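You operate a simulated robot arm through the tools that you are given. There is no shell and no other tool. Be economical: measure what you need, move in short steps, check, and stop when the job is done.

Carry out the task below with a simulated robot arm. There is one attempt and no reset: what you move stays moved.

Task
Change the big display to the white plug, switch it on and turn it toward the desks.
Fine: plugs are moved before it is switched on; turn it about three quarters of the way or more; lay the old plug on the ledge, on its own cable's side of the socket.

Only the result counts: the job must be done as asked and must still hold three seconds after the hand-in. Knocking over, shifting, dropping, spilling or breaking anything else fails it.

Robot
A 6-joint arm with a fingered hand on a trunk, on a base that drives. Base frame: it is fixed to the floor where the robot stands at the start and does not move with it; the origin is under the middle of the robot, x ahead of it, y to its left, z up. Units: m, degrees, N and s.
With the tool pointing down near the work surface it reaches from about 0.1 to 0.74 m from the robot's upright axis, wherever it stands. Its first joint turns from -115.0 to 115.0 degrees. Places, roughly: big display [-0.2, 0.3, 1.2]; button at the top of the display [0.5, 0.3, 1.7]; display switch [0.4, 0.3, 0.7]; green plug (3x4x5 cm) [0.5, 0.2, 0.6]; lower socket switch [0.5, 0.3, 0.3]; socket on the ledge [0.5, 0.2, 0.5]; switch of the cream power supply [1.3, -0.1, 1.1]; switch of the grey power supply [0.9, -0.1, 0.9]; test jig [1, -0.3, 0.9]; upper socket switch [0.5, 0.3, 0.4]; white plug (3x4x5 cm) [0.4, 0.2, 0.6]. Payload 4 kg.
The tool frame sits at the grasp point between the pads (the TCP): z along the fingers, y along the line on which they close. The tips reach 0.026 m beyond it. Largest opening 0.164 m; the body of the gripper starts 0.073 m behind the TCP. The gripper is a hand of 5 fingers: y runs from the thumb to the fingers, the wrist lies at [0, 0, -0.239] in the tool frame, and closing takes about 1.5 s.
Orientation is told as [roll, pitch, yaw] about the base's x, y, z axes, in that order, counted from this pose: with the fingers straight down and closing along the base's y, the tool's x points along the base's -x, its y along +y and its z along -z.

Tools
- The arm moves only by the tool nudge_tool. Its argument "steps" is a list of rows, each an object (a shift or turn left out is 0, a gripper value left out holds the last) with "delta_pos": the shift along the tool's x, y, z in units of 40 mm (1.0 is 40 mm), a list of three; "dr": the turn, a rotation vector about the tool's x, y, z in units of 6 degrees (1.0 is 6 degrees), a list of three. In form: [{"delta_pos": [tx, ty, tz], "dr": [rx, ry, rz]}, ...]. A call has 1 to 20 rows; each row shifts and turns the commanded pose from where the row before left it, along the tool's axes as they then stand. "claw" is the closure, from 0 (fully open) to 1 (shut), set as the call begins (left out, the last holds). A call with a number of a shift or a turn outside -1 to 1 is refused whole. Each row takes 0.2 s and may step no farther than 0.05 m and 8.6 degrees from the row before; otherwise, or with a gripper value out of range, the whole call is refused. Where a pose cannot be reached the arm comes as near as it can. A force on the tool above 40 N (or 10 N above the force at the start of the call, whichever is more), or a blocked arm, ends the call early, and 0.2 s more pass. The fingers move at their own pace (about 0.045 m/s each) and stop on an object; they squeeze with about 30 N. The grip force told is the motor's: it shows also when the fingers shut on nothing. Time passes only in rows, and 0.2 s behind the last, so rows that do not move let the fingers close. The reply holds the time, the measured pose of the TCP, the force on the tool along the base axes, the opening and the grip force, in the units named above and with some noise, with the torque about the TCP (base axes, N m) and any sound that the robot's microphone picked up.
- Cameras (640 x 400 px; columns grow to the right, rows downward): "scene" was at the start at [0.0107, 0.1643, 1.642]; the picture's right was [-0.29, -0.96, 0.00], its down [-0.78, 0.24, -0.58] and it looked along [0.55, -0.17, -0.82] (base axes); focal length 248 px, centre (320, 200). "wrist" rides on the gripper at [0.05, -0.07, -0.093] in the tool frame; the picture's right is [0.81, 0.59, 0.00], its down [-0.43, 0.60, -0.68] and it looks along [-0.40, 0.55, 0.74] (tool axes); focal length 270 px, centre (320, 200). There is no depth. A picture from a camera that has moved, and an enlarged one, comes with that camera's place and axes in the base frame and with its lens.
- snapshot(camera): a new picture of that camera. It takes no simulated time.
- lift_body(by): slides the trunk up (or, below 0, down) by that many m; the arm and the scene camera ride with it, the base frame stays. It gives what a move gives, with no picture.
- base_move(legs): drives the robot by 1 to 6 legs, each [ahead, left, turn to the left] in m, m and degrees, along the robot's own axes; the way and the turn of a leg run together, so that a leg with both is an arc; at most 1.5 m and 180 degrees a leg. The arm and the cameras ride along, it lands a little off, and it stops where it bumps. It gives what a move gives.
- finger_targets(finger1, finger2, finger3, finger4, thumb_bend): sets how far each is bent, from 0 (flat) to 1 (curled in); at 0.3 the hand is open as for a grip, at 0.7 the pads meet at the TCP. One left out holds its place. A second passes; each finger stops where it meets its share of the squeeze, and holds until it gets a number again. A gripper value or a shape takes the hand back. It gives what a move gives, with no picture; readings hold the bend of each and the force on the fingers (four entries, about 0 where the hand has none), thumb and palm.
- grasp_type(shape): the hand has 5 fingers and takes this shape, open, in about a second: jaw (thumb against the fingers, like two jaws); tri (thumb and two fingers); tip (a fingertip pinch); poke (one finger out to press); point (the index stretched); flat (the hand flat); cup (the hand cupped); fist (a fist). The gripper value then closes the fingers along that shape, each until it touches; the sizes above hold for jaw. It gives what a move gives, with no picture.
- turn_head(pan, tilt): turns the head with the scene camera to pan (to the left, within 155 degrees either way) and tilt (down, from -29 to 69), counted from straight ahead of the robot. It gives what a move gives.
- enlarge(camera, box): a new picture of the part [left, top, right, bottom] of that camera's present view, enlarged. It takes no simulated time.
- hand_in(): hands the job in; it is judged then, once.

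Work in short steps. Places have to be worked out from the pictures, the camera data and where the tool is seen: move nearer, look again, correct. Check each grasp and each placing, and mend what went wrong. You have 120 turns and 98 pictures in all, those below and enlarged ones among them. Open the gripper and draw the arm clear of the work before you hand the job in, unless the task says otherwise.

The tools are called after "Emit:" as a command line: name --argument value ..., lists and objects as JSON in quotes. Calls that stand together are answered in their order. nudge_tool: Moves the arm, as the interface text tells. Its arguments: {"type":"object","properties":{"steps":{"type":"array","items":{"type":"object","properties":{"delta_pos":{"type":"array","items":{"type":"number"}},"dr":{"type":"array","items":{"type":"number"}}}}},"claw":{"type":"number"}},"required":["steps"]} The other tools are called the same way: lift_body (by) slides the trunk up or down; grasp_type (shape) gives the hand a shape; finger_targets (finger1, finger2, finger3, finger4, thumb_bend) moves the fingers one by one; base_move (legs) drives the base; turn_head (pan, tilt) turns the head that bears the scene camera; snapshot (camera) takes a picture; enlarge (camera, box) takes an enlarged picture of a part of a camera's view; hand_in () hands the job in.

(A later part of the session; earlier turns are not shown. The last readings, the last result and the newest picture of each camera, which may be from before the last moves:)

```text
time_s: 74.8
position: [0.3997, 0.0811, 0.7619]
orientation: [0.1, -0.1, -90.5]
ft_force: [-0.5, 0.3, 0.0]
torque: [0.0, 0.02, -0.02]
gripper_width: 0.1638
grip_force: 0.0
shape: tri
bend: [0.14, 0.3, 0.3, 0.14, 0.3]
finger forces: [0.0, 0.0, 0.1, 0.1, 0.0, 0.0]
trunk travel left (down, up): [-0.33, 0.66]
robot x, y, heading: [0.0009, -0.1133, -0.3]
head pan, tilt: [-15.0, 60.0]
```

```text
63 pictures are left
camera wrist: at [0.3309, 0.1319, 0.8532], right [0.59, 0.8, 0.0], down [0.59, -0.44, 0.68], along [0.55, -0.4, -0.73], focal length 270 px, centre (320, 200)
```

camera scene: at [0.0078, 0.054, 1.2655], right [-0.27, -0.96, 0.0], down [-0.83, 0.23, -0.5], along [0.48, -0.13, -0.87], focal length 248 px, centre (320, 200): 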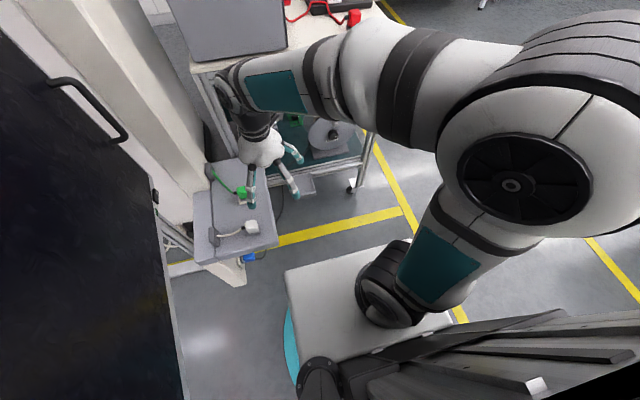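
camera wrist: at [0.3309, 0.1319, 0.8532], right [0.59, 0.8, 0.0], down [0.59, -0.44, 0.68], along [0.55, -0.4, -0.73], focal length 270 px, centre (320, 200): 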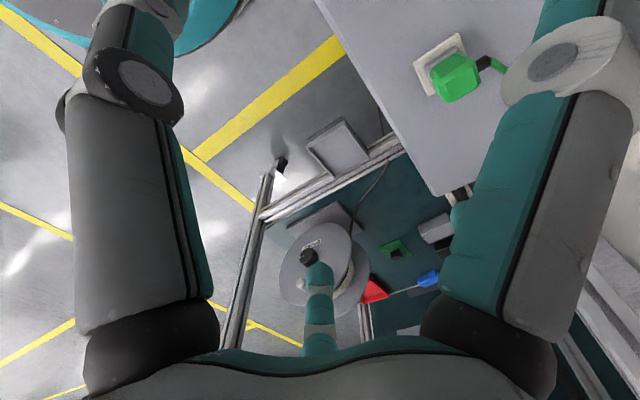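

Wrist view is clear of the plug. I move above it at z≈0.70 and look again.

Emit:
nudge_tool --steps '[{"delta_pos": [0.68, 0.51, 0.1]}, {"delta_pos": [0.68, 0.51, 0.2]}, {"delta_pos": [0.67, 0.52, 0.3]}, {"delta_pos": [0.67, 0.51, 0.4]}]'

Emit:
snapshot --camera "wrist"

Emit:
enlarge --camera "scene" --box '[180, 120, 320, 260]'

```text
time_s: 75.8
position: [0.4832, 0.1865, 0.7189]
orientation: [0.1, 0.0, -90.6]
ft_force: [-0.4, 0.2, 0.8]
torque: [-0.01, 0.01, 0.01]
gripper_width: 0.164
grip_force: 0.0
shape: tri
bend: [0.14, 0.3, 0.3, 0.14, 0.3]
finger forces: [0.1, 0.0, 0.1, 0.1, 0.0, 0.0]
trunk travel left (down, up): [-0.33, 0.66]
robot x, y, heading: [0.0013, -0.1119, -0.2]
head pan, tilt: [-15.0, 60.0]
```

```text
62 pictures are left
camera wrist: at [0.4142, 0.2385, 0.812], right [0.6, 0.8, 0.0], down [0.59, -0.44, 0.68], along [0.55, -0.4, -0.73], focal length 270 px, centre (320, 200)
```

wrist: 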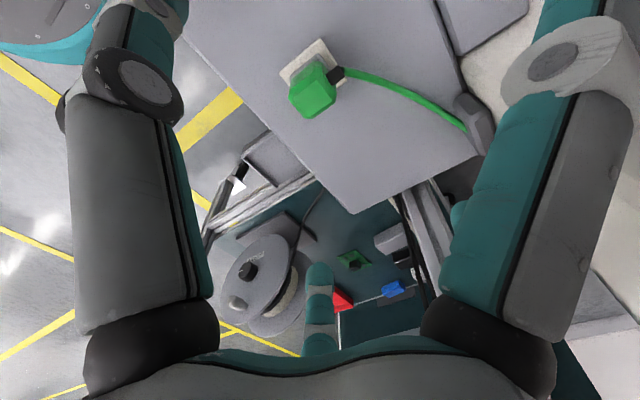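

```text
2.86 times, centred on (250, 190) of scene
camera zoom: at [0.0078, 0.0539, 1.2655], right [-0.27, -0.96, 0.0], down [-0.83, 0.23, -0.5], along [0.48, -0.13, -0.87], focal length 708 px, centre (520, 229)
```

zoom: 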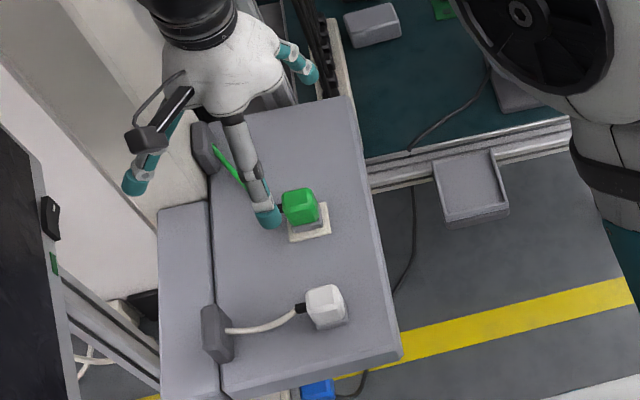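

The TCP is over the plug (est. (0.479, 0.186)). I descend to z≈0.583 and then close.

Emit:
nudge_tool --steps '[{"delta_pos": [0, -0.1, 0.8]}, {"delta_pos": [0, 0, 0.8]}, {"delta_pos": [0, 0, 0.8]}, {"delta_pos": [0, 0, 0.7]}, {"delta_pos": [0, 0, 0.3]}]'

Emit:
snapshot --camera "wrist"

Emit:
enlarge --camera "scene" --box '[190, 140, 290, 240]'

```text
time_s: 77.0
position: [0.4787, 0.1871, 0.5848]
orientation: [0.1, -0.1, -90.5]
ft_force: [1.8, -0.3, -0.1]
torque: [-0.01, -0.03, -0.02]
gripper_width: 0.164
grip_force: 0.0
shape: tri
bend: [0.14, 0.3, 0.3, 0.14, 0.3]
finger forces: [0.0, 0.1, 0.0, 0.0, 0.0, 0.0]
trunk travel left (down, up): [-0.33, 0.66]
robot x, y, heading: [0.0009, -0.1167, -0.6]
head pan, tilt: [-15.0, 60.0]
```

```text
60 pictures are left
camera wrist: at [0.4105, 0.2396, 0.6773], right [0.59, 0.8, 0.0], down [0.59, -0.44, 0.68], along [0.55, -0.4, -0.73], focal length 270 px, centre (320, 200)
```

wrist: 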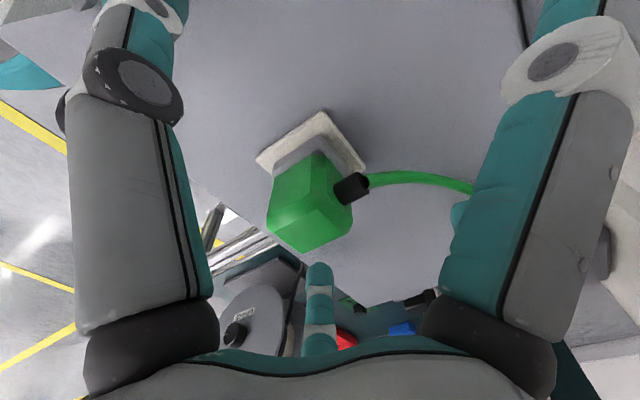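

```text
4.00 times, centred on (240, 190) of scene
camera zoom: at [0.0079, 0.0541, 1.2655], right [-0.27, -0.96, 0.0], down [-0.83, 0.23, -0.5], along [0.48, -0.13, -0.87], focal length 991 px, centre (640, 240)
```

zoom: 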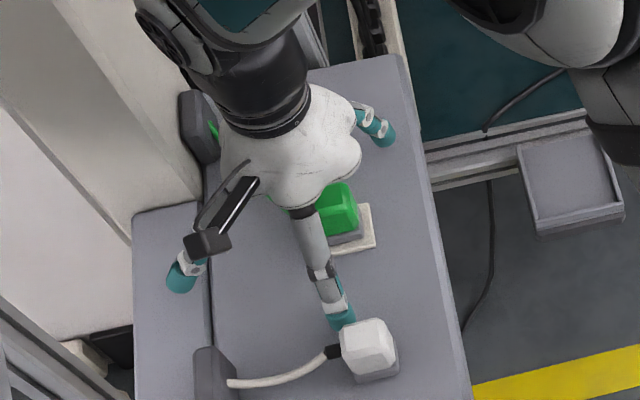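

The TCP projects at the plug's middle in the wrist view. I shift −4 mm in y and close.

Emit:
nudge_tool --steps '[{"delta_pos": [-0.1, -0.05, 0]}, {}, {}, {}, {}, {}, {}, {}, {}]' --claw 1

Emit:
snapshot --camera "wrist"

Emit:
enlarge --camera "scene" --box '[190, 140, 290, 240]'

```text
time_s: 79.0
position: [0.4779, 0.1831, 0.5842]
orientation: [0.1, -0.1, -90.6]
ft_force: [0.9, -0.1, -2.1]
torque: [-0.01, 0.02, 0.04]
gripper_width: 0.0301
grip_force: 30.2
shape: tri
bend: [0.24, 0.51, 0.51, 0.24, 0.7]
finger forces: [0.1, 14.1, 13.5, 0.0, 26.6, 0.0]
trunk travel left (down, up): [-0.33, 0.66]
robot x, y, heading: [0.0008, -0.1129, -0.3]
head pan, tilt: [-15.0, 60.0]
```

```text
58 pictures are left
camera wrist: at [0.4083, 0.2356, 0.677], right [0.59, 0.8, 0.0], down [0.59, -0.44, 0.68], along [0.55, -0.4, -0.73], focal length 270 px, centre (320, 200)
```

wrist: 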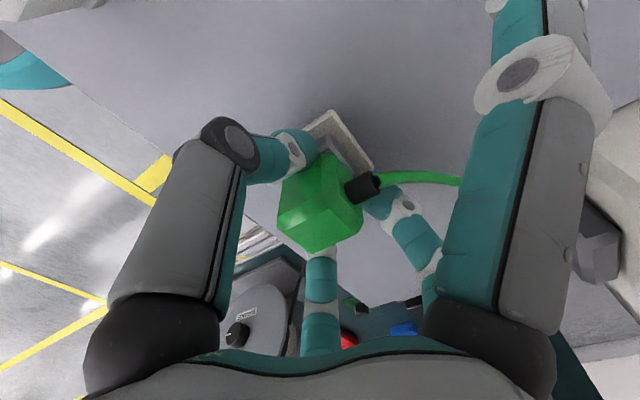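

```text
4.00 times, centred on (240, 190) of scene
camera zoom: at [0.0081, 0.0542, 1.2654], right [-0.27, -0.96, 0.0], down [-0.83, 0.23, -0.5], along [0.48, -0.13, -0.87], focal length 991 px, centre (640, 240)
```

zoom: 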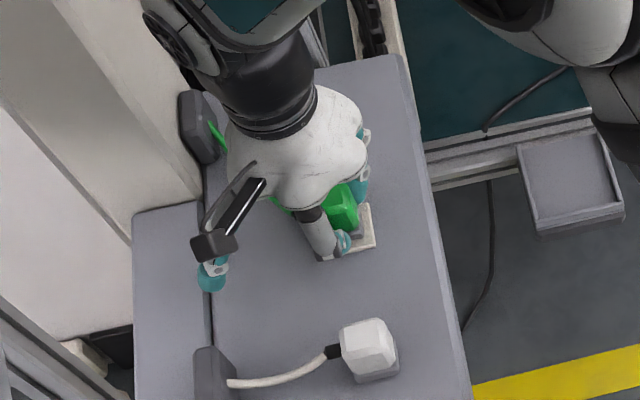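

Gripped (0.030 wide). The thumb travelled further, so the plug centre is ≈x 0.492. Pull straight up.

Emit:
nudge_tool --steps '[{"delta_pos": [0, 0, -0.3]}, {"delta_pos": [0, 0, -0.3]}, {"delta_pos": [0, 0, -0.4]}, {"delta_pos": [0, 0, -0.5]}, {"delta_pos": [0, 0, -0.5]}]'

Emit:
snapshot --camera "wrist"

```text
time_s: 80.2
position: [0.4768, 0.1824, 0.6643]
orientation: [0.1, -0.2, -90.4]
ft_force: [-0.3, 0.0, -0.3]
torque: [-0.01, 0.03, -0.02]
gripper_width: 0.0298
grip_force: 30.4
shape: tri
bend: [0.28, 0.52, 0.51, 0.28, 0.7]
finger forces: [0.1, 14.1, 13.5, 0.1, 27.7, 0.0]
trunk travel left (down, up): [-0.33, 0.66]
robot x, y, heading: [0.0032, -0.1148, -0.7]
head pan, tilt: [-15.0, 60.0]
heard: snap
```

```text
56 pictures are left
camera wrist: at [0.4072, 0.2349, 0.7572], right [0.59, 0.8, 0.0], down [0.59, -0.44, 0.68], along [0.55, -0.4, -0.73], focal length 270 px, centre (320, 200)
```

wrist: 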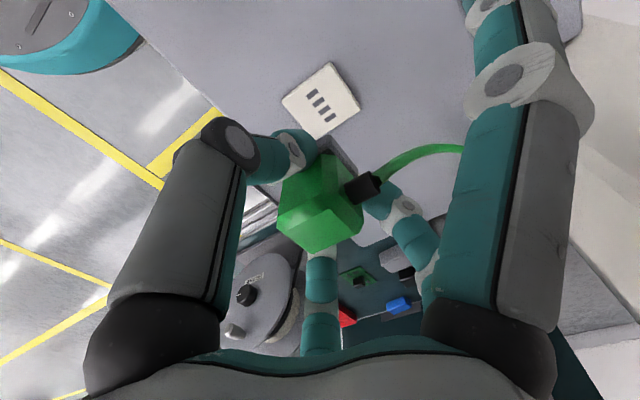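

Out ("snap"), socket visible at ≈(0.481, 0.184). I carry the green plug to x≈0.585 (its cable's side) and look.

Emit:
nudge_tool --steps '[{"delta_pos": [-0.05, 0.68, 0]}, {"delta_pos": [-0.05, 0.68, 0]}, {"delta_pos": [-0.05, 0.68, 0]}, {"delta_pos": [-0.05, 0.68, 0]}]'

Emit:
enlarge --camera "scene" --box '[180, 100, 320, 240]'

Emit:
snapshot --camera "wrist"

```text
time_s: 81.2
position: [0.5859, 0.175, 0.6646]
orientation: [0.1, -0.1, -90.5]
ft_force: [-0.8, 0.0, -0.5]
torque: [0.02, 0.04, -0.02]
gripper_width: 0.0297
grip_force: 29.6
shape: tri
bend: [0.28, 0.52, 0.51, 0.28, 0.7]
finger forces: [0.1, 14.1, 13.6, 0.1, 27.7, 0.0]
trunk travel left (down, up): [-0.33, 0.66]
robot x, y, heading: [0.0039, -0.1172, -0.2]
head pan, tilt: [-15.0, 60.0]
```

```text
2.86 times, centred on (250, 170) of scene
camera zoom: at [0.0078, 0.0541, 1.2655], right [-0.27, -0.96, 0.0], down [-0.83, 0.23, -0.5], along [0.48, -0.13, -0.87], focal length 708 px, centre (520, 286)
```

zoom: 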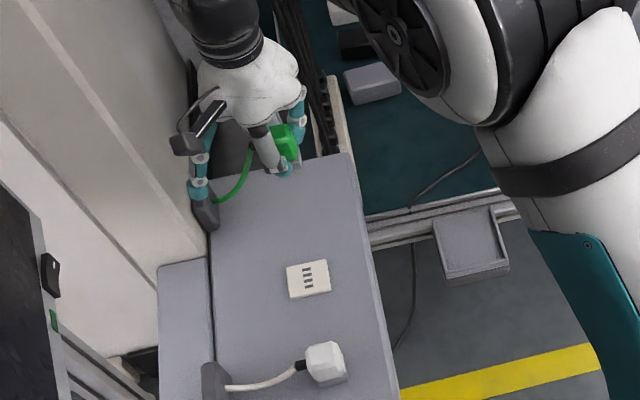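

```text
54 pictures are left
camera wrist: at [0.5164, 0.2257, 0.7568], right [0.59, 0.8, 0.0], down [0.59, -0.44, 0.68], along [0.55, -0.4, -0.73], focal length 270 px, centre (320, 200)
```

wrist: 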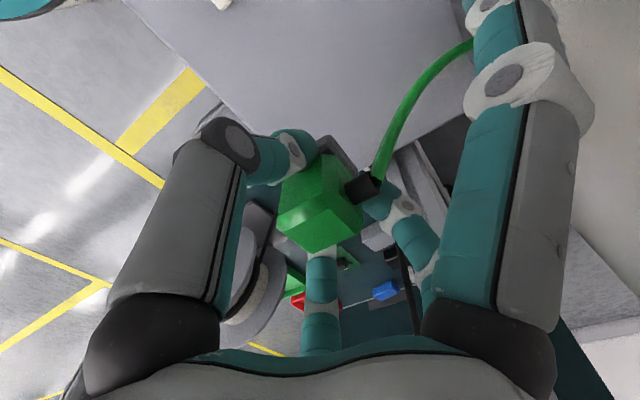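

The outer finger is near the cable box; I shift 20 mm toward the front edge and lower gently.

Emit:
nudge_tool --steps '[{"delta_pos": [-0.55, -0.15, 0]}, {"delta_pos": [0, 0, 0.5]}, {"delta_pos": [0, 0, 0.5]}, {"delta_pos": [0, 0, 0.4]}]'

Emit:
nudge_tool --steps '[{"delta_pos": [0, 0, 0.15]}, {"delta_pos": [0, 0, 0.1]}, {"delta_pos": [0, 0, 0.1]}, {"delta_pos": [0, 0, 0.1]}]'

Emit:
enlarge --camera "scene" --box '[180, 100, 320, 240]'

Emit:
snapshot --camera "wrist"

```text
time_s: 82.2
position: [0.5794, 0.1526, 0.6082]
orientation: [0.2, 0.0, -90.5]
ft_force: [-0.4, 0.1, 0.3]
torque: [0.0, -0.01, 0.0]
gripper_width: 0.0301
grip_force: 29.6
shape: tri
bend: [0.28, 0.52, 0.51, 0.28, 0.7]
finger forces: [0.0, 14.0, 13.6, 0.1, 27.8, 0.0]
trunk travel left (down, up): [-0.33, 0.66]
robot x, y, heading: [-0.0019, -0.1141, -0.3]
head pan, tilt: [-15.0, 60.0]
```

```text
time_s: 83.2
position: [0.5797, 0.1523, 0.5908]
orientation: [0.1, -0.1, -90.5]
ft_force: [0.0, -0.8, -1.3]
torque: [0.04, -0.03, 0.0]
gripper_width: 0.0298
grip_force: 30.1
shape: tri
bend: [0.28, 0.52, 0.51, 0.28, 0.7]
finger forces: [0.0, 14.0, 13.6, 0.1, 27.7, 0.0]
trunk travel left (down, up): [-0.33, 0.66]
robot x, y, heading: [0.0025, -0.1168, -0.5]
head pan, tilt: [-15.0, 60.0]
```

```text
2.86 times, centred on (250, 170) of scene
camera zoom: at [0.0079, 0.0541, 1.2655], right [-0.27, -0.96, 0.0], down [-0.83, 0.23, -0.5], along [0.48, -0.13, -0.87], focal length 708 px, centre (520, 286)
```

zoom: 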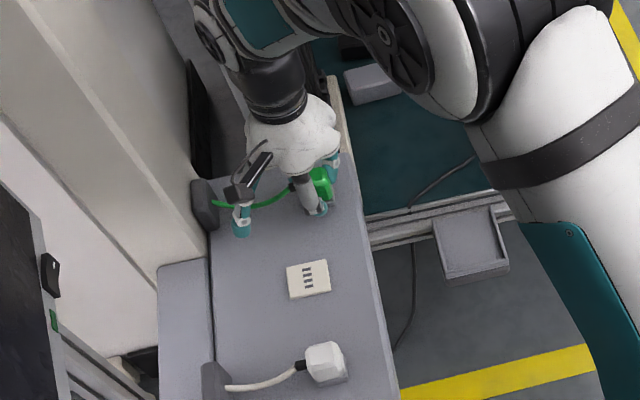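

```text
52 pictures are left
camera wrist: at [0.5106, 0.2045, 0.683], right [0.59, 0.8, 0.0], down [0.59, -0.44, 0.68], along [0.55, -0.4, -0.73], focal length 270 px, centre (320, 200)
```

wrist: 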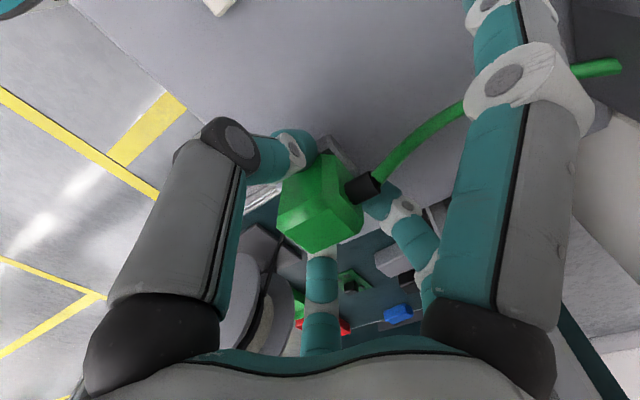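

No contact yet at 0.591; lower on in 2 mm steps until contact.

Emit:
nudge_tool --steps '[{"delta_pos": [0, 0, 0.06]}, {"delta_pos": [0, 0, 0.06]}, {"delta_pos": [0, 0, 0.06]}, {"delta_pos": [0, 0, 0.06]}]'

```text
time_s: 84.2
position: [0.5803, 0.1529, 0.5817]
orientation: [0.0, -0.1, -90.5]
ft_force: [-0.2, -0.6, -0.3]
torque: [-0.02, -0.05, 0.03]
gripper_width: 0.0299
grip_force: 29.7
shape: tri
bend: [0.28, 0.52, 0.51, 0.28, 0.7]
finger forces: [0.0, 14.0, 13.5, 0.0, 27.7, 0.0]
trunk travel left (down, up): [-0.33, 0.66]
robot x, y, heading: [0.0041, -0.1137, -0.5]
head pan, tilt: [-15.0, 60.0]
```

Still free; continue in small steps.

Emit:
nudge_tool --steps '[{"delta_pos": [0, 0, 0.04]}, {"delta_pos": [0, 0, 0.04]}, {"delta_pos": [0, 0, 0.04]}]'

Emit:
enlarge --camera "wrist" --box '[240, 100, 440, 260]'

```text
time_s: 85.0
position: [0.5794, 0.1534, 0.5768]
orientation: [0.2, 0.0, -90.5]
ft_force: [-1.6, -0.6, 6.3]
torque: [0.03, 0.08, -0.02]
gripper_width: 0.03
grip_force: 29.8
shape: tri
bend: [0.28, 0.52, 0.51, 0.28, 0.7]
finger forces: [0.0, 14.7, 14.1, 0.1, 30.2, 0.1]
trunk travel left (down, up): [-0.33, 0.66]
robot x, y, heading: [0.0034, -0.1141, -0.4]
head pan, tilt: [-15.0, 60.0]
```

```text
2.50 times, centred on (340, 180) of wrist
camera zoom: at [0.5106, 0.2044, 0.6699], right [0.59, 0.8, 0.0], down [0.59, -0.44, 0.68], along [0.55, -0.4, -0.73], focal length 676 px, centre (270, 250)
```

zoom: 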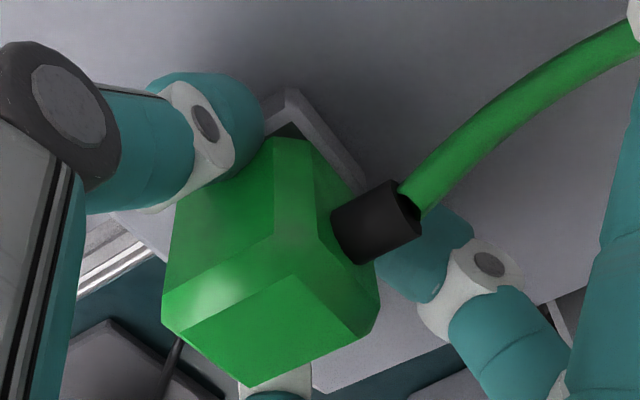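

Contact (6 N). Release and rise.

Emit:
nudge_tool --steps '[{}, {}, {}, {}, {}, {}]' --claw 0.4

Emit:
nudge_tool --steps '[{"delta_pos": [0, 0, -0.4]}, {"delta_pos": [0, 0, -0.8]}, {"delta_pos": [0, 0, -0.8]}, {"delta_pos": [0, 0, -0.8]}]'

Emit:
snapshot --camera "wrist"

```text
time_s: 86.4
position: [0.5788, 0.1533, 0.5763]
orientation: [0.1, -0.1, -90.5]
ft_force: [0.1, -0.3, 0.2]
torque: [0.0, -0.03, 0.01]
gripper_width: 0.0981
grip_force: 0.0
shape: tri
bend: [0.14, 0.33, 0.33, 0.14, 0.7]
finger forces: [0.0, 0.1, 0.1, 0.0, 0.1, 0.1]
trunk travel left (down, up): [-0.33, 0.66]
robot x, y, heading: [-0.0011, -0.1135, -0.6]
head pan, tilt: [-15.0, 60.0]
```

```text
time_s: 87.4
position: [0.5805, 0.1532, 0.6874]
orientation: [0.0, 0.0, -90.5]
ft_force: [0.4, 0.2, -0.3]
torque: [-0.01, 0.01, -0.01]
gripper_width: 0.0977
grip_force: 0.1
shape: tri
bend: [0.14, 0.33, 0.33, 0.14, 0.7]
finger forces: [0.0, 0.0, 0.0, 0.0, 0.1, 0.1]
trunk travel left (down, up): [-0.33, 0.66]
robot x, y, heading: [0.0002, -0.1149, -0.4]
head pan, tilt: [-15.0, 60.0]
```

```text
50 pictures are left
camera wrist: at [0.5103, 0.2049, 0.7812], right [0.59, 0.8, 0.0], down [0.59, -0.44, 0.68], along [0.55, -0.4, -0.73], focal length 270 px, centre (320, 200)
```

wrist: 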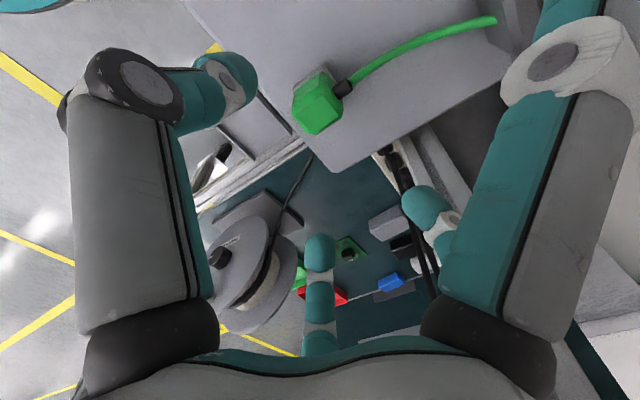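

Green plug rests on the right of the socket. Now open fully and move above the white plug (~(0.351, 0.169)).

Emit:
nudge_tool --steps '[{"delta_pos": [0, -0.95, -0.3]}, {"delta_pos": [0, -0.95, 0]}, {"delta_pos": [0.1, -0.95, 0]}, {"delta_pos": [0.1, -0.95, 0]}, {"delta_pos": [0.1, -0.95, 0]}, {"delta_pos": [0.1, -0.98, 0]}]' --claw 0

Emit:
snapshot --camera "wrist"

Emit:
enlarge --camera "scene" --box '[180, 140, 320, 280]'

```text
time_s: 88.8
position: [0.3504, 0.1725, 0.6997]
orientation: [0.1, -0.1, -90.4]
ft_force: [0.0, 0.0, 0.1]
torque: [0.0, 0.0, -0.05]
gripper_width: 0.1635
grip_force: 0.1
shape: tri
bend: [0.14, 0.3, 0.3, 0.14, 0.3]
finger forces: [0.0, 0.0, 0.0, 0.0, 0.0, 0.1]
trunk travel left (down, up): [-0.33, 0.66]
robot x, y, heading: [-0.001, -0.1176, -0.5]
head pan, tilt: [-15.0, 60.0]
```

```text
49 pictures are left
camera wrist: at [0.2812, 0.2237, 0.7918], right [0.6, 0.8, 0.0], down [0.59, -0.44, 0.68], along [0.55, -0.4, -0.73], focal length 270 px, centre (320, 200)
```

wrist: 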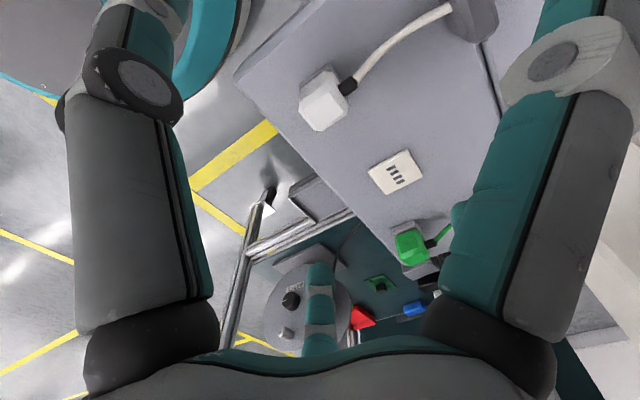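

```text
2.86 times, centred on (250, 210) of scene
camera zoom: at [0.0081, 0.0541, 1.2655], right [-0.27, -0.96, 0.0], down [-0.83, 0.23, -0.5], along [0.48, -0.13, -0.87], focal length 708 px, centre (520, 171)
```

zoom: 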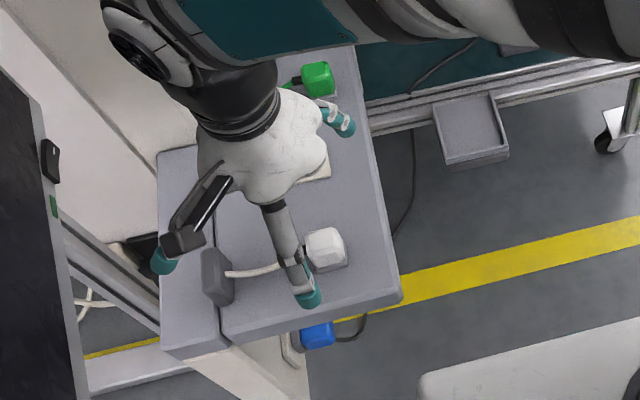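

White is centred where predicted; TCP is right. Descend to the same height as used for green.

Emit:
nudge_tool --steps '[{"delta_pos": [0, 0, 0.8]}, {"delta_pos": [0, 0, 0.8]}, {"delta_pos": [0, 0, 0.8]}, {"delta_pos": [0, 0, 0.48]}]'

Emit:
snapshot --camera "wrist"

```text
time_s: 89.8
position: [0.3514, 0.1704, 0.5834]
orientation: [0.1, 0.0, -90.5]
ft_force: [0.6, -0.9, -0.1]
torque: [0.02, 0.01, -0.01]
gripper_width: 0.1637
grip_force: 0.1
shape: tri
bend: [0.14, 0.3, 0.3, 0.14, 0.3]
finger forces: [0.0, 0.0, 0.1, 0.0, 0.1, 0.0]
trunk travel left (down, up): [-0.33, 0.66]
robot x, y, heading: [0.0013, -0.1124, -0.4]
head pan, tilt: [-15.0, 60.0]
```

```text
47 pictures are left
camera wrist: at [0.2819, 0.2223, 0.6767], right [0.59, 0.8, 0.0], down [0.59, -0.44, 0.68], along [0.55, -0.4, -0.73], focal length 270 px, centre (320, 200)
```

wrist: 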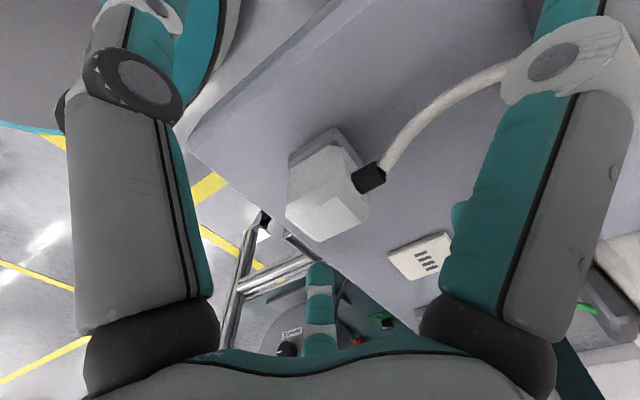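

White sits ~6 mm lower than the seated green did. I match the grip: z 0.577, +3 mm y, +2 mm x, then close.

Emit:
nudge_tool --steps '[{"delta_pos": [0.07, 0.05, 0.15]}, {}, {}, {}, {}, {}, {}, {}, {}]' --claw 1

Emit:
snapshot --camera "wrist"

```text
time_s: 91.8
position: [0.3528, 0.1739, 0.5774]
orientation: [0.1, -0.1, -90.5]
ft_force: [-0.2, -0.1, 0.4]
torque: [-0.03, 0.0, 0.01]
gripper_width: 0.0287
grip_force: 29.6
shape: tri
bend: [0.25, 0.78, 0.78, 0.25, 0.7]
finger forces: [0.0, 13.3, 13.6, 0.1, 27.2, 0.2]
trunk travel left (down, up): [-0.33, 0.66]
robot x, y, heading: [-0.0001, -0.1123, -0.4]
head pan, tilt: [-15.0, 60.0]
```

```text
46 pictures are left
camera wrist: at [0.2838, 0.2253, 0.6708], right [0.59, 0.8, 0.0], down [0.59, -0.44, 0.68], along [0.55, -0.4, -0.73], focal length 270 px, centre (320, 200)
```

wrist: 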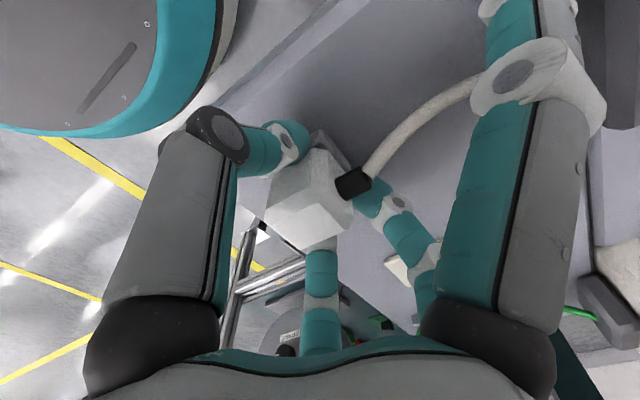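

Gripped, but ~4 mm off compared to green. I lift and carry it over the socket, compensating: TCP (0.482, 0.185), z≈0.65.

Emit:
nudge_tool --steps '[{"delta_pos": [0, 0, -0.6]}, {"delta_pos": [0, 0, -0.7]}, {"delta_pos": [0, 0, -0.7]}, {"delta_pos": [0.07, 0.8, 0]}, {"delta_pos": [0.07, 0.8, 0]}, {"delta_pos": [0.07, 0.8, 0]}, {"delta_pos": [0.07, 0.8, 0]}, {}]'

Emit:
snapshot --camera "wrist"

Emit:
enlarge --camera "scene" --box '[190, 140, 290, 240]'

```text
time_s: 93.6
position: [0.4816, 0.1833, 0.6592]
orientation: [0.1, -0.1, -90.5]
ft_force: [0.3, 0.1, -0.1]
torque: [-0.01, -0.05, 0.02]
gripper_width: 0.0286
grip_force: 29.8
shape: tri
bend: [0.28, 0.78, 0.78, 0.28, 0.7]
finger forces: [0.0, 13.5, 13.8, 0.1, 27.3, 0.0]
trunk travel left (down, up): [-0.33, 0.66]
robot x, y, heading: [0.0013, -0.1149, -0.2]
head pan, tilt: [-15.0, 60.0]
```

```text
45 pictures are left
camera wrist: at [0.4123, 0.2348, 0.7517], right [0.59, 0.8, 0.0], down [0.59, -0.44, 0.68], along [0.55, -0.4, -0.73], focal length 270 px, centre (320, 200)
```

wrist: 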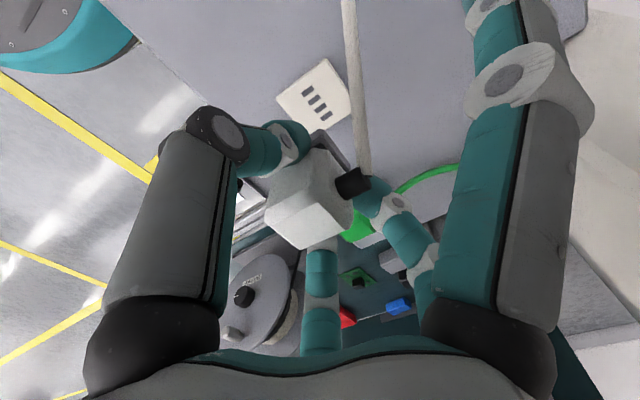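

```text
4.00 times, centred on (240, 190) of scene
camera zoom: at [0.008, 0.0541, 1.2655], right [-0.27, -0.96, 0.0], down [-0.83, 0.23, -0.5], along [0.48, -0.13, -0.87], focal length 991 px, centre (640, 240)
```

zoom: 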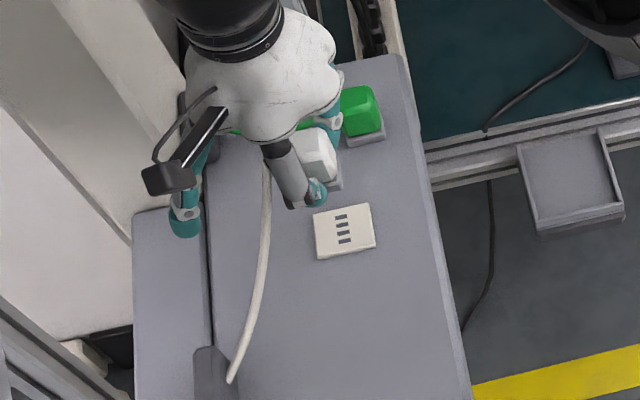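

Plug-to-socket offset matches green's to ~2 mm. Nudge +2 mm y, +1 mm x and descend slowly.

Emit:
nudge_tool --steps '[{"delta_pos": [0.055, 0.02, 0.4]}, {"delta_pos": [0, 0, 0.4]}, {"delta_pos": [0, 0, 0.3]}, {"delta_pos": [0, 0, 0.1]}]'

Emit:
enlarge --camera "wrist" --box '[230, 60, 430, 260]'

Emit:
enlarge --camera "scene" --box '[220, 150, 280, 210]'

```text
time_s: 94.6
position: [0.4814, 0.1857, 0.6093]
orientation: [0.2, 0.1, -90.5]
ft_force: [-0.1, -0.1, 0.0]
torque: [-0.01, 0.0, 0.04]
gripper_width: 0.0288
grip_force: 30.4
shape: tri
bend: [0.28, 0.78, 0.78, 0.28, 0.7]
finger forces: [0.0, 13.4, 13.7, 0.0, 27.3, 0.0]
trunk travel left (down, up): [-0.33, 0.66]
robot x, y, heading: [-0.0003, -0.1155, -0.3]
head pan, tilt: [-15.0, 60.0]
```

```text
2.00 times, centred on (330, 160) of wrist
camera zoom: at [0.4128, 0.2378, 0.7034], right [0.59, 0.8, 0.0], down [0.59, -0.44, 0.68], along [0.55, -0.4, -0.73], focal length 541 px, centre (300, 280)
```

zoom: 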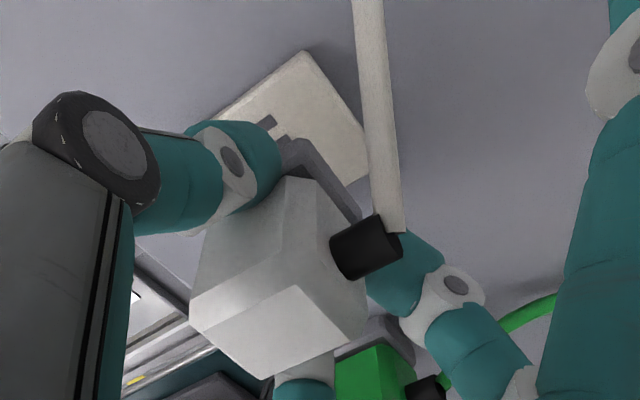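

```text
6.67 times, centred on (250, 180) of scene
camera zoom: at [0.0079, 0.0541, 1.2655], right [-0.27, -0.96, 0.0], down [-0.83, 0.23, -0.5], along [0.48, -0.13, -0.87], focal length 1651 px, centre (787, 333)
```

zoom: 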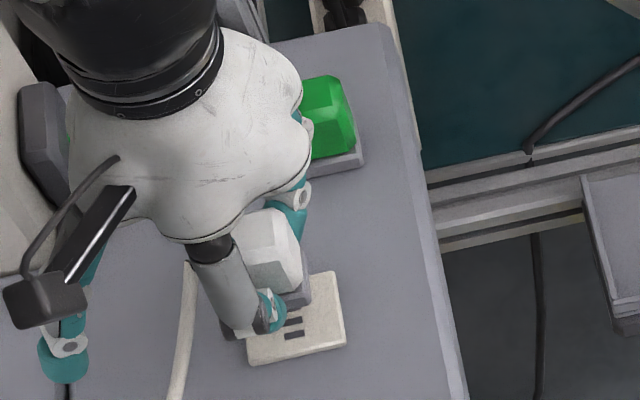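

I lower slowly onto the socket, watching the force.

Emit:
nudge_tool --steps '[{"delta_pos": [0, 0.02, 0.2]}, {"delta_pos": [0, 0, 0.15]}, {"delta_pos": [0, 0, 0.1]}, {"delta_pos": [0, 0, 0.07]}]'

Emit:
enlarge --camera "wrist" --box '[230, 60, 430, 260]'

```text
time_s: 95.6
position: [0.4822, 0.186, 0.5901]
orientation: [0.2, -0.1, -90.5]
ft_force: [0.6, -0.9, -0.2]
torque: [0.01, 0.0, -0.01]
gripper_width: 0.0288
grip_force: 30.4
shape: tri
bend: [0.28, 0.78, 0.78, 0.28, 0.7]
finger forces: [0.0, 13.5, 13.8, 0.1, 27.3, 0.0]
trunk travel left (down, up): [-0.33, 0.66]
robot x, y, heading: [0.003, -0.1165, -0.2]
head pan, tilt: [-15.0, 60.0]
```

```text
2.00 times, centred on (330, 160) of wrist
camera zoom: at [0.4135, 0.2374, 0.683], right [0.59, 0.8, 0.0], down [0.59, -0.44, 0.68], along [0.55, -0.4, -0.73], focal length 541 px, centre (300, 280)
```

zoom: 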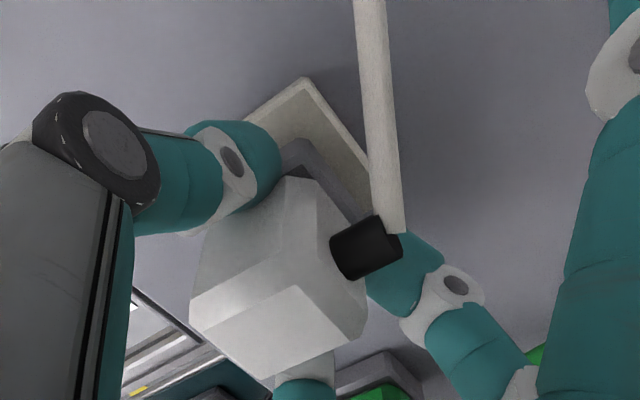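

Plate-to-stub offset matches the seated green within a pixel or two. Press the last millimetres.

Emit:
nudge_tool --steps '[{"delta_pos": [0, 0, 0.06]}, {"delta_pos": [0, 0, 0.06]}, {"delta_pos": [0, 0, 0.06]}]'

```text
time_s: 96.4
position: [0.4816, 0.1857, 0.583]
orientation: [0.1, -0.1, -90.5]
ft_force: [0.2, -0.3, 1.2]
torque: [0.02, 0.07, -0.03]
gripper_width: 0.0289
grip_force: 29.7
shape: tri
bend: [0.28, 0.78, 0.78, 0.28, 0.7]
finger forces: [0.1, 13.7, 14.1, 0.0, 27.6, 0.0]
trunk travel left (down, up): [-0.33, 0.66]
robot x, y, heading: [0.0034, -0.1096, -0.4]
head pan, tilt: [-15.0, 60.0]
```

Slight contact; press a little further.

Emit:
nudge_tool --steps '[{"delta_pos": [0, 0, 0.06]}, {"delta_pos": [0, 0, 0.06]}, {"delta_pos": [0, 0, 0.06]}, {}]'

Emit:
enlarge --camera "wrist" --box '[230, 60, 430, 260]'

```text
time_s: 97.2
position: [0.4825, 0.1862, 0.5811]
orientation: [0.5, 0.1, -90.5]
ft_force: [-8.5, -7.3, 26.8]
torque: [-0.15, 0.41, 0.08]
gripper_width: 0.0313
grip_force: 30.3
shape: tri
bend: [0.28, 0.79, 0.79, 0.28, 0.68]
finger forces: [0.0, 14.7, 16.4, 0.0, 39.9, 0.0]
trunk travel left (down, up): [-0.33, 0.66]
robot x, y, heading: [0.0047, -0.1132, -0.5]
head pan, tilt: [-15.0, 60.0]
heard: snap
stopped in row 4: the force on the tool passed its limit at 43 N (the readings are from after the stop); the commanded pose is now the measured one
```

```text
2.00 times, centred on (330, 160) of wrist
camera zoom: at [0.4135, 0.2371, 0.6738], right [0.59, 0.8, 0.01], down [0.59, -0.44, 0.68], along [0.55, -0.4, -0.73], focal length 541 px, centre (300, 280)
```

zoom: 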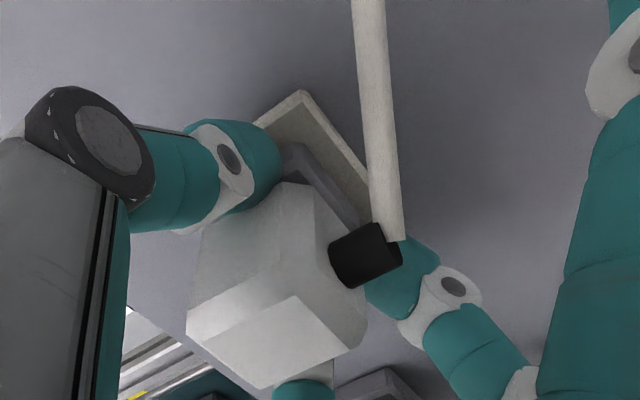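

Snap heard — seated. Open partly and rise.

Emit:
nudge_tool --steps '[{}, {}, {}, {}, {}, {}]' --claw 0.4

Emit:
nudge_tool --steps '[{"delta_pos": [0, 0, -0.4]}, {"delta_pos": [0, 0, -0.8]}, {"delta_pos": [0, 0, -0.8]}, {"delta_pos": [0, 0, -0.8]}]'

Emit:
snapshot --camera "wrist"

```text
time_s: 98.6
position: [0.4836, 0.1865, 0.5796]
orientation: [0.3, 0.1, -90.5]
ft_force: [0.4, 0.2, 0.2]
torque: [0.01, 0.01, 0.01]
gripper_width: 0.0978
grip_force: 0.1
shape: tri
bend: [0.14, 0.33, 0.33, 0.14, 0.7]
finger forces: [0.0, 0.0, 0.0, 0.0, 0.0, 0.0]
trunk travel left (down, up): [-0.33, 0.66]
robot x, y, heading: [0.0034, -0.1151, -0.1]
head pan, tilt: [-15.0, 60.0]
```

```text
time_s: 99.6
position: [0.4838, 0.1862, 0.6916]
orientation: [0.3, 0.1, -90.5]
ft_force: [-0.8, -0.2, 0.3]
torque: [-0.03, 0.05, 0.01]
gripper_width: 0.0976
grip_force: 0.0
shape: tri
bend: [0.14, 0.33, 0.33, 0.14, 0.7]
finger forces: [0.1, 0.1, 0.1, 0.1, 0.0, 0.0]
trunk travel left (down, up): [-0.33, 0.66]
robot x, y, heading: [0.0024, -0.117, -0.4]
head pan, tilt: [-15.0, 60.0]
```

```text
39 pictures are left
camera wrist: at [0.4136, 0.2377, 0.7839], right [0.59, 0.8, 0.0], down [0.59, -0.44, 0.68], along [0.55, -0.4, -0.73], focal length 270 px, centre (320, 200)
```

wrist: 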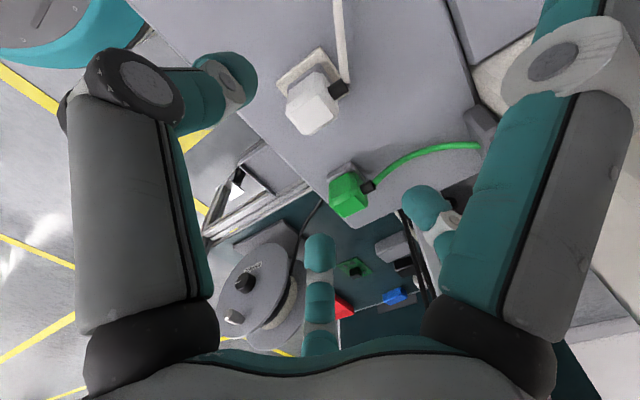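

White is in the socket and green rests to its right. Now look at the display switch up close.

Emit:
turn_head --pan 30 --tilt 45

Emit:
snapshot --camera "scene"

```text
time_s: 100.7
position: [0.4824, 0.1868, 0.6909]
orientation: [0.2, 0.0, -90.4]
ft_force: [-0.1, -0.5, 0.8]
torque: [0.0, 0.0, 0.02]
gripper_width: 0.0981
grip_force: 0.1
shape: tri
bend: [0.14, 0.33, 0.33, 0.14, 0.7]
finger forces: [0.0, 0.0, 0.0, 0.1, 0.0, 0.0]
trunk travel left (down, up): [-0.33, 0.66]
robot x, y, heading: [0.0018, -0.1131, -0.3]
head pan, tilt: [30.0, 45.0]
```

```text
38 pictures are left
camera scene: at [0.0143, 0.1117, 1.285], right [0.49, -0.87, 0.0], down [-0.62, -0.35, -0.71], along [0.62, 0.35, -0.71], focal length 248 px, centre (320, 200)
```

scene: 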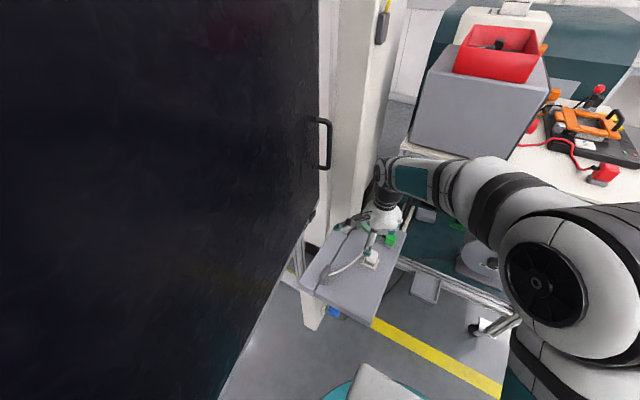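

Emit:
enlarge --camera "scene" --box '[285, 180, 345, 240]'

```text
6.67 times, centred on (315, 210) of scene
camera zoom: at [0.0143, 0.1117, 1.285], right [0.49, -0.87, 0.0], down [-0.62, -0.35, -0.71], along [0.62, 0.35, -0.71], focal length 1651 px, centre (353, 133)
```

zoom: 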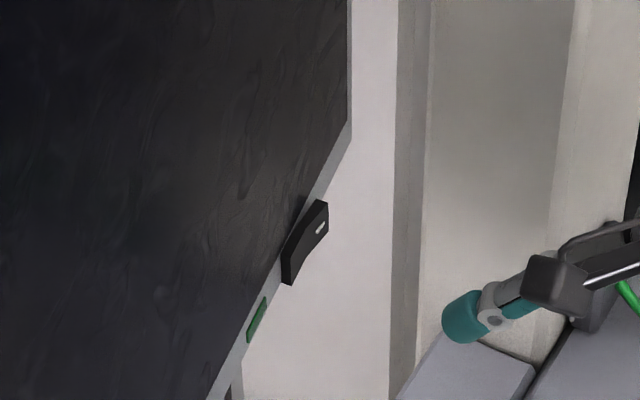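

The rocker's right end carries a white mark and sticks out, so it should be pressed there. I back out upward and turn the hand to point at the display (+y) with the "poke" shape.

Emit:
nudge_tool --steps '[{"delta_pos": [0, 0, -0.9]}, {"delta_pos": [-0.8, -0.4, -0.8]}, {"delta_pos": [-0.8, -0.4, -0.8]}, {"delta_pos": [-0.8, -0.4, -0.2]}, {"delta_pos": [-0.4, 0, 0]}]'

Emit:
grasp_type --shape "poke"

Emit:
nudge_tool --steps '[{"dr": [0, 1, 0]}, {"dr": [0, 1, 0]}, {"dr": [0, 1, 0]}, {"dr": [0, 1, 0]}, {"dr": [0, 1, 0]}, {"dr": [0, 1, 0]}, {"dr": [0, 1, 0]}, {"dr": [0, 1, 0]}, {"dr": [0, 1, 0]}, {"dr": [0, 1, 0]}, {"dr": [0, 1, 0]}, {"dr": [0, 1, 0]}, {"dr": [0, 1, 0]}, {"dr": [0, 1, 0]}, {"dr": [0, 1, 0]}]'

Emit:
snapshot --camera "scene"

Emit:
snapshot --camera "wrist"

```text
time_s: 101.9
position: [0.4325, 0.0739, 0.7976]
orientation: [0.3, 0.1, -90.5]
ft_force: [0.2, -0.1, 0.4]
torque: [0.02, 0.02, 0.02]
gripper_width: 0.098
grip_force: 0.1
shape: tri
bend: [0.14, 0.33, 0.33, 0.14, 0.7]
finger forces: [0.1, 0.0, 0.0, 0.0, 0.0, 0.0]
trunk travel left (down, up): [-0.33, 0.66]
robot x, y, heading: [0.0006, -0.1143, -0.3]
head pan, tilt: [30.0, 45.0]
```

```text
time_s: 102.8
position: [0.4321, 0.0753, 0.7977]
orientation: [0.3, 0.1, -90.5]
ft_force: [0.1, -0.7, -0.8]
torque: [0.02, 0.0, -0.01]
gripper_width: 0.0
grip_force: 0.2
shape: poke
bend: [1.0, 1.0, 1.0, 1.0, 0.83]
finger forces: [0.1, 0.0, 0.0, 0.0, 0.0, 0.1]
trunk travel left (down, up): [-0.33, 0.66]
robot x, y, heading: [0.003, -0.1184, -0.4]
head pan, tilt: [30.0, 45.0]
```

```text
time_s: 106.0
position: [0.4323, 0.1158, 0.7869]
orientation: [3.1, 79.5, -88.6]
ft_force: [-0.1, 1.3, -0.8]
torque: [-0.01, 0.02, 0.0]
gripper_width: 0.0
grip_force: 0.0
shape: poke
bend: [1.0, 1.0, 1.0, 1.0, 0.83]
finger forces: [0.0, 0.0, 0.0, 0.0, 0.0, 0.0]
out of reach, approached as far as the arm can: row 13, 14, 15
trunk travel left (down, up): [-0.33, 0.66]
robot x, y, heading: [0.0002, -0.1135, -0.5]
head pan, tilt: [30.0, 45.0]
```

```text
36 pictures are left
camera scene: at [0.0141, 0.1115, 1.285], right [0.49, -0.87, 0.0], down [-0.61, -0.35, -0.71], along [0.62, 0.35, -0.71], focal length 248 px, centre (320, 200)
```

scene: 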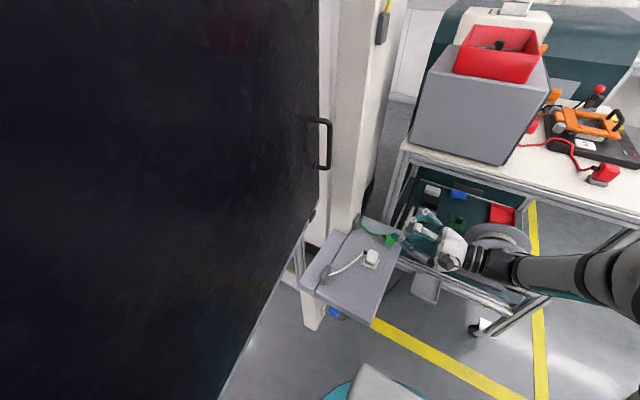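

```text
35 pictures are left
camera wrist: at [0.3607, 0.035, 0.8527], right [0.58, 0.13, 0.8], down [0.58, -0.76, -0.3], along [0.57, 0.63, -0.52], focal length 270 px, centre (320, 200)
```

wrist: 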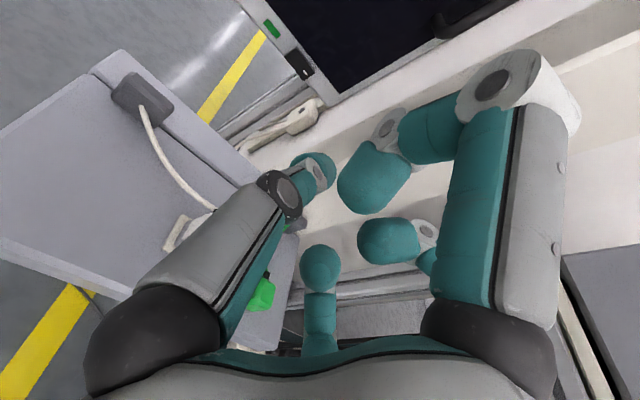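

The thumb tip is foremost, on the tool axis. The rocker's marked end is at ≈(0.451, 0.37, 0.714); I bring the tip to ~3 cm in front of it.

Emit:
nudge_tool --steps '[{"delta_pos": [-0.14, 0.083, 0.8]}, {"delta_pos": [-0.14, 0.083, 0.8]}, {"delta_pos": [-0.14, 0.083, 0.8]}, {"delta_pos": [-0.14, 0.083, 0.8]}, {"delta_pos": [-0.14, 0.083, 0.8]}, {"delta_pos": [-0.14, 0.083, 0.8]}]'

Emit:
snapshot --camera "wrist"

Emit:
enlarge --camera "scene" --box '[270, 160, 390, 280]'

```text
time_s: 107.4
position: [0.4598, 0.2967, 0.7183]
orientation: [3.1, 79.5, -88.6]
ft_force: [0.6, 0.4, 1.2]
torque: [-0.03, -0.03, 0.0]
gripper_width: 0.0
grip_force: 0.1
shape: poke
bend: [1.0, 1.0, 1.0, 1.0, 0.83]
finger forces: [0.0, 0.0, 0.0, 0.0, 0.0, 0.1]
trunk travel left (down, up): [-0.33, 0.66]
robot x, y, heading: [0.0048, -0.1158, -0.2]
head pan, tilt: [30.0, 45.0]
```

```text
34 pictures are left
camera wrist: at [0.3869, 0.2173, 0.7843], right [0.58, 0.13, 0.8], down [0.58, -0.76, -0.3], along [0.57, 0.63, -0.52], focal length 270 px, centre (320, 200)
```

wrist: 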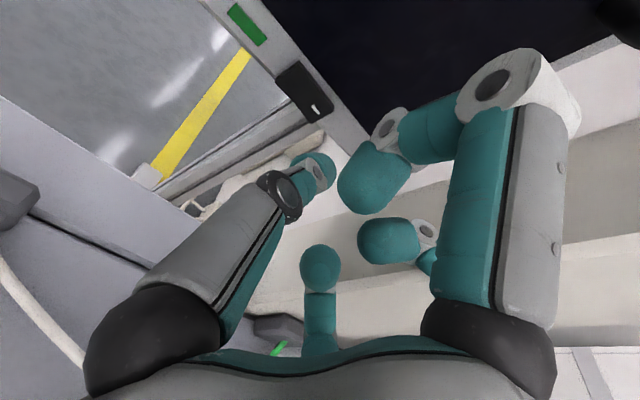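

```text
3.33 times, centred on (330, 220) of scene
camera zoom: at [0.0143, 0.1116, 1.285], right [0.49, -0.87, 0.0], down [-0.61, -0.35, -0.71], along [0.61, 0.35, -0.71], focal length 826 px, centre (287, 133)
```

zoom: 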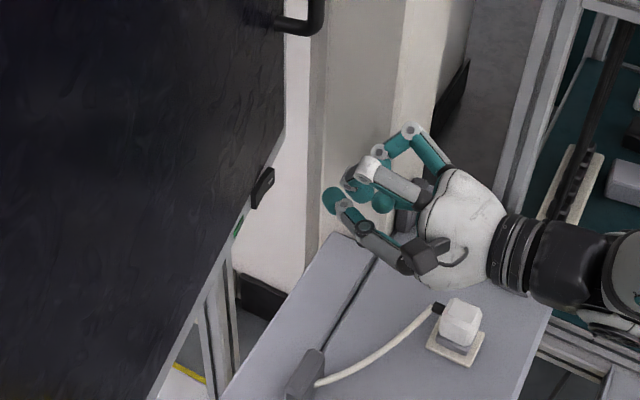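

Mark triangulates at (0.445, 0.358, 0.715); tip at ≈(0.455, 0.322, 0.714). I shift −5 mm in x and push straight +y in small steps.

Emit:
nudge_tool --steps '[{"delta_pos": [0.05, -0.15, 0.3]}, {"delta_pos": [0.05, 0, 0.25]}, {"delta_pos": [0.03, 0, 0.15]}, {"delta_pos": [0.02, 0, 0.1]}]'

Emit:
snapshot --camera "wrist"

```text
time_s: 108.4
position: [0.4545, 0.3289, 0.7192]
orientation: [3.1, 79.5, -88.6]
ft_force: [0.0, 0.5, -0.4]
torque: [0.02, -0.01, -0.02]
gripper_width: 0.0001
grip_force: 0.1
shape: poke
bend: [1.0, 1.0, 1.0, 1.0, 0.83]
finger forces: [0.0, 0.0, 0.0, 0.0, 0.0, 0.1]
trunk travel left (down, up): [-0.33, 0.66]
robot x, y, heading: [0.0026, -0.1135, -0.6]
head pan, tilt: [30.0, 45.0]
```

```text
32 pictures are left
camera wrist: at [0.3818, 0.2499, 0.7843], right [0.58, 0.13, 0.8], down [0.58, -0.76, -0.3], along [0.57, 0.63, -0.52], focal length 270 px, centre (320, 200)
```

wrist: 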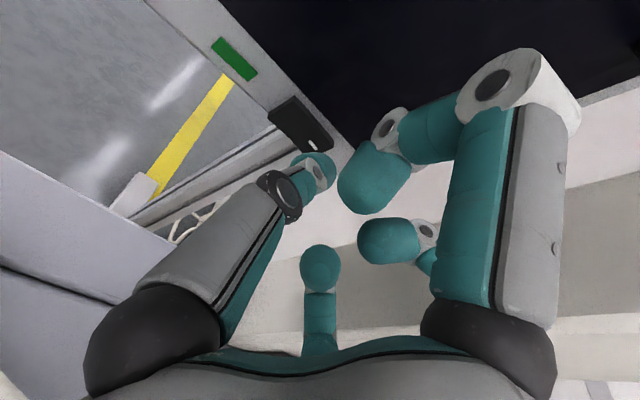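

The tip is right at the marked end. Push on in small steps.

Emit:
nudge_tool --steps '[{"delta_pos": [0.02, 0, 0.1]}, {"delta_pos": [0.02, 0, 0.1]}, {"delta_pos": [0.02, 0, 0.1]}, {}]'

Emit:
snapshot --camera "wrist"

```text
time_s: 109.4
position: [0.4537, 0.3431, 0.72]
orientation: [3.2, 79.3, -88.7]
ft_force: [0.2, 0.1, 0.9]
torque: [0.04, 0.02, 0.0]
gripper_width: 0.0
grip_force: 0.1
shape: poke
bend: [1.0, 1.0, 1.0, 1.0, 0.83]
finger forces: [0.0, 0.1, 0.0, 0.0, 0.0, 0.0]
trunk travel left (down, up): [-0.33, 0.66]
robot x, y, heading: [0.0023, -0.1148, -0.4]
head pan, tilt: [30.0, 45.0]
```

```text
31 pictures are left
camera wrist: at [0.3823, 0.2623, 0.7852], right [0.58, 0.13, 0.8], down [0.58, -0.76, -0.3], along [0.57, 0.63, -0.52], focal length 270 px, centre (320, 200)
```

wrist: 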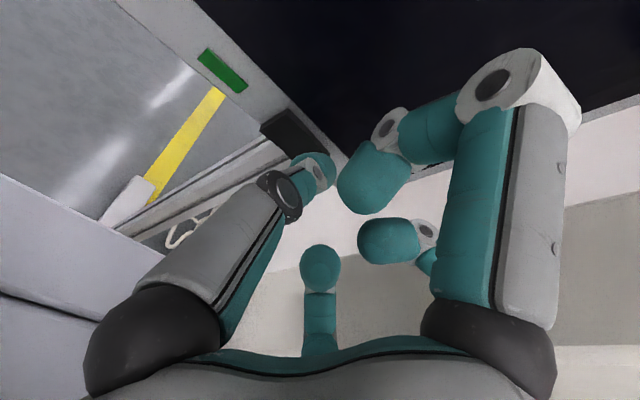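

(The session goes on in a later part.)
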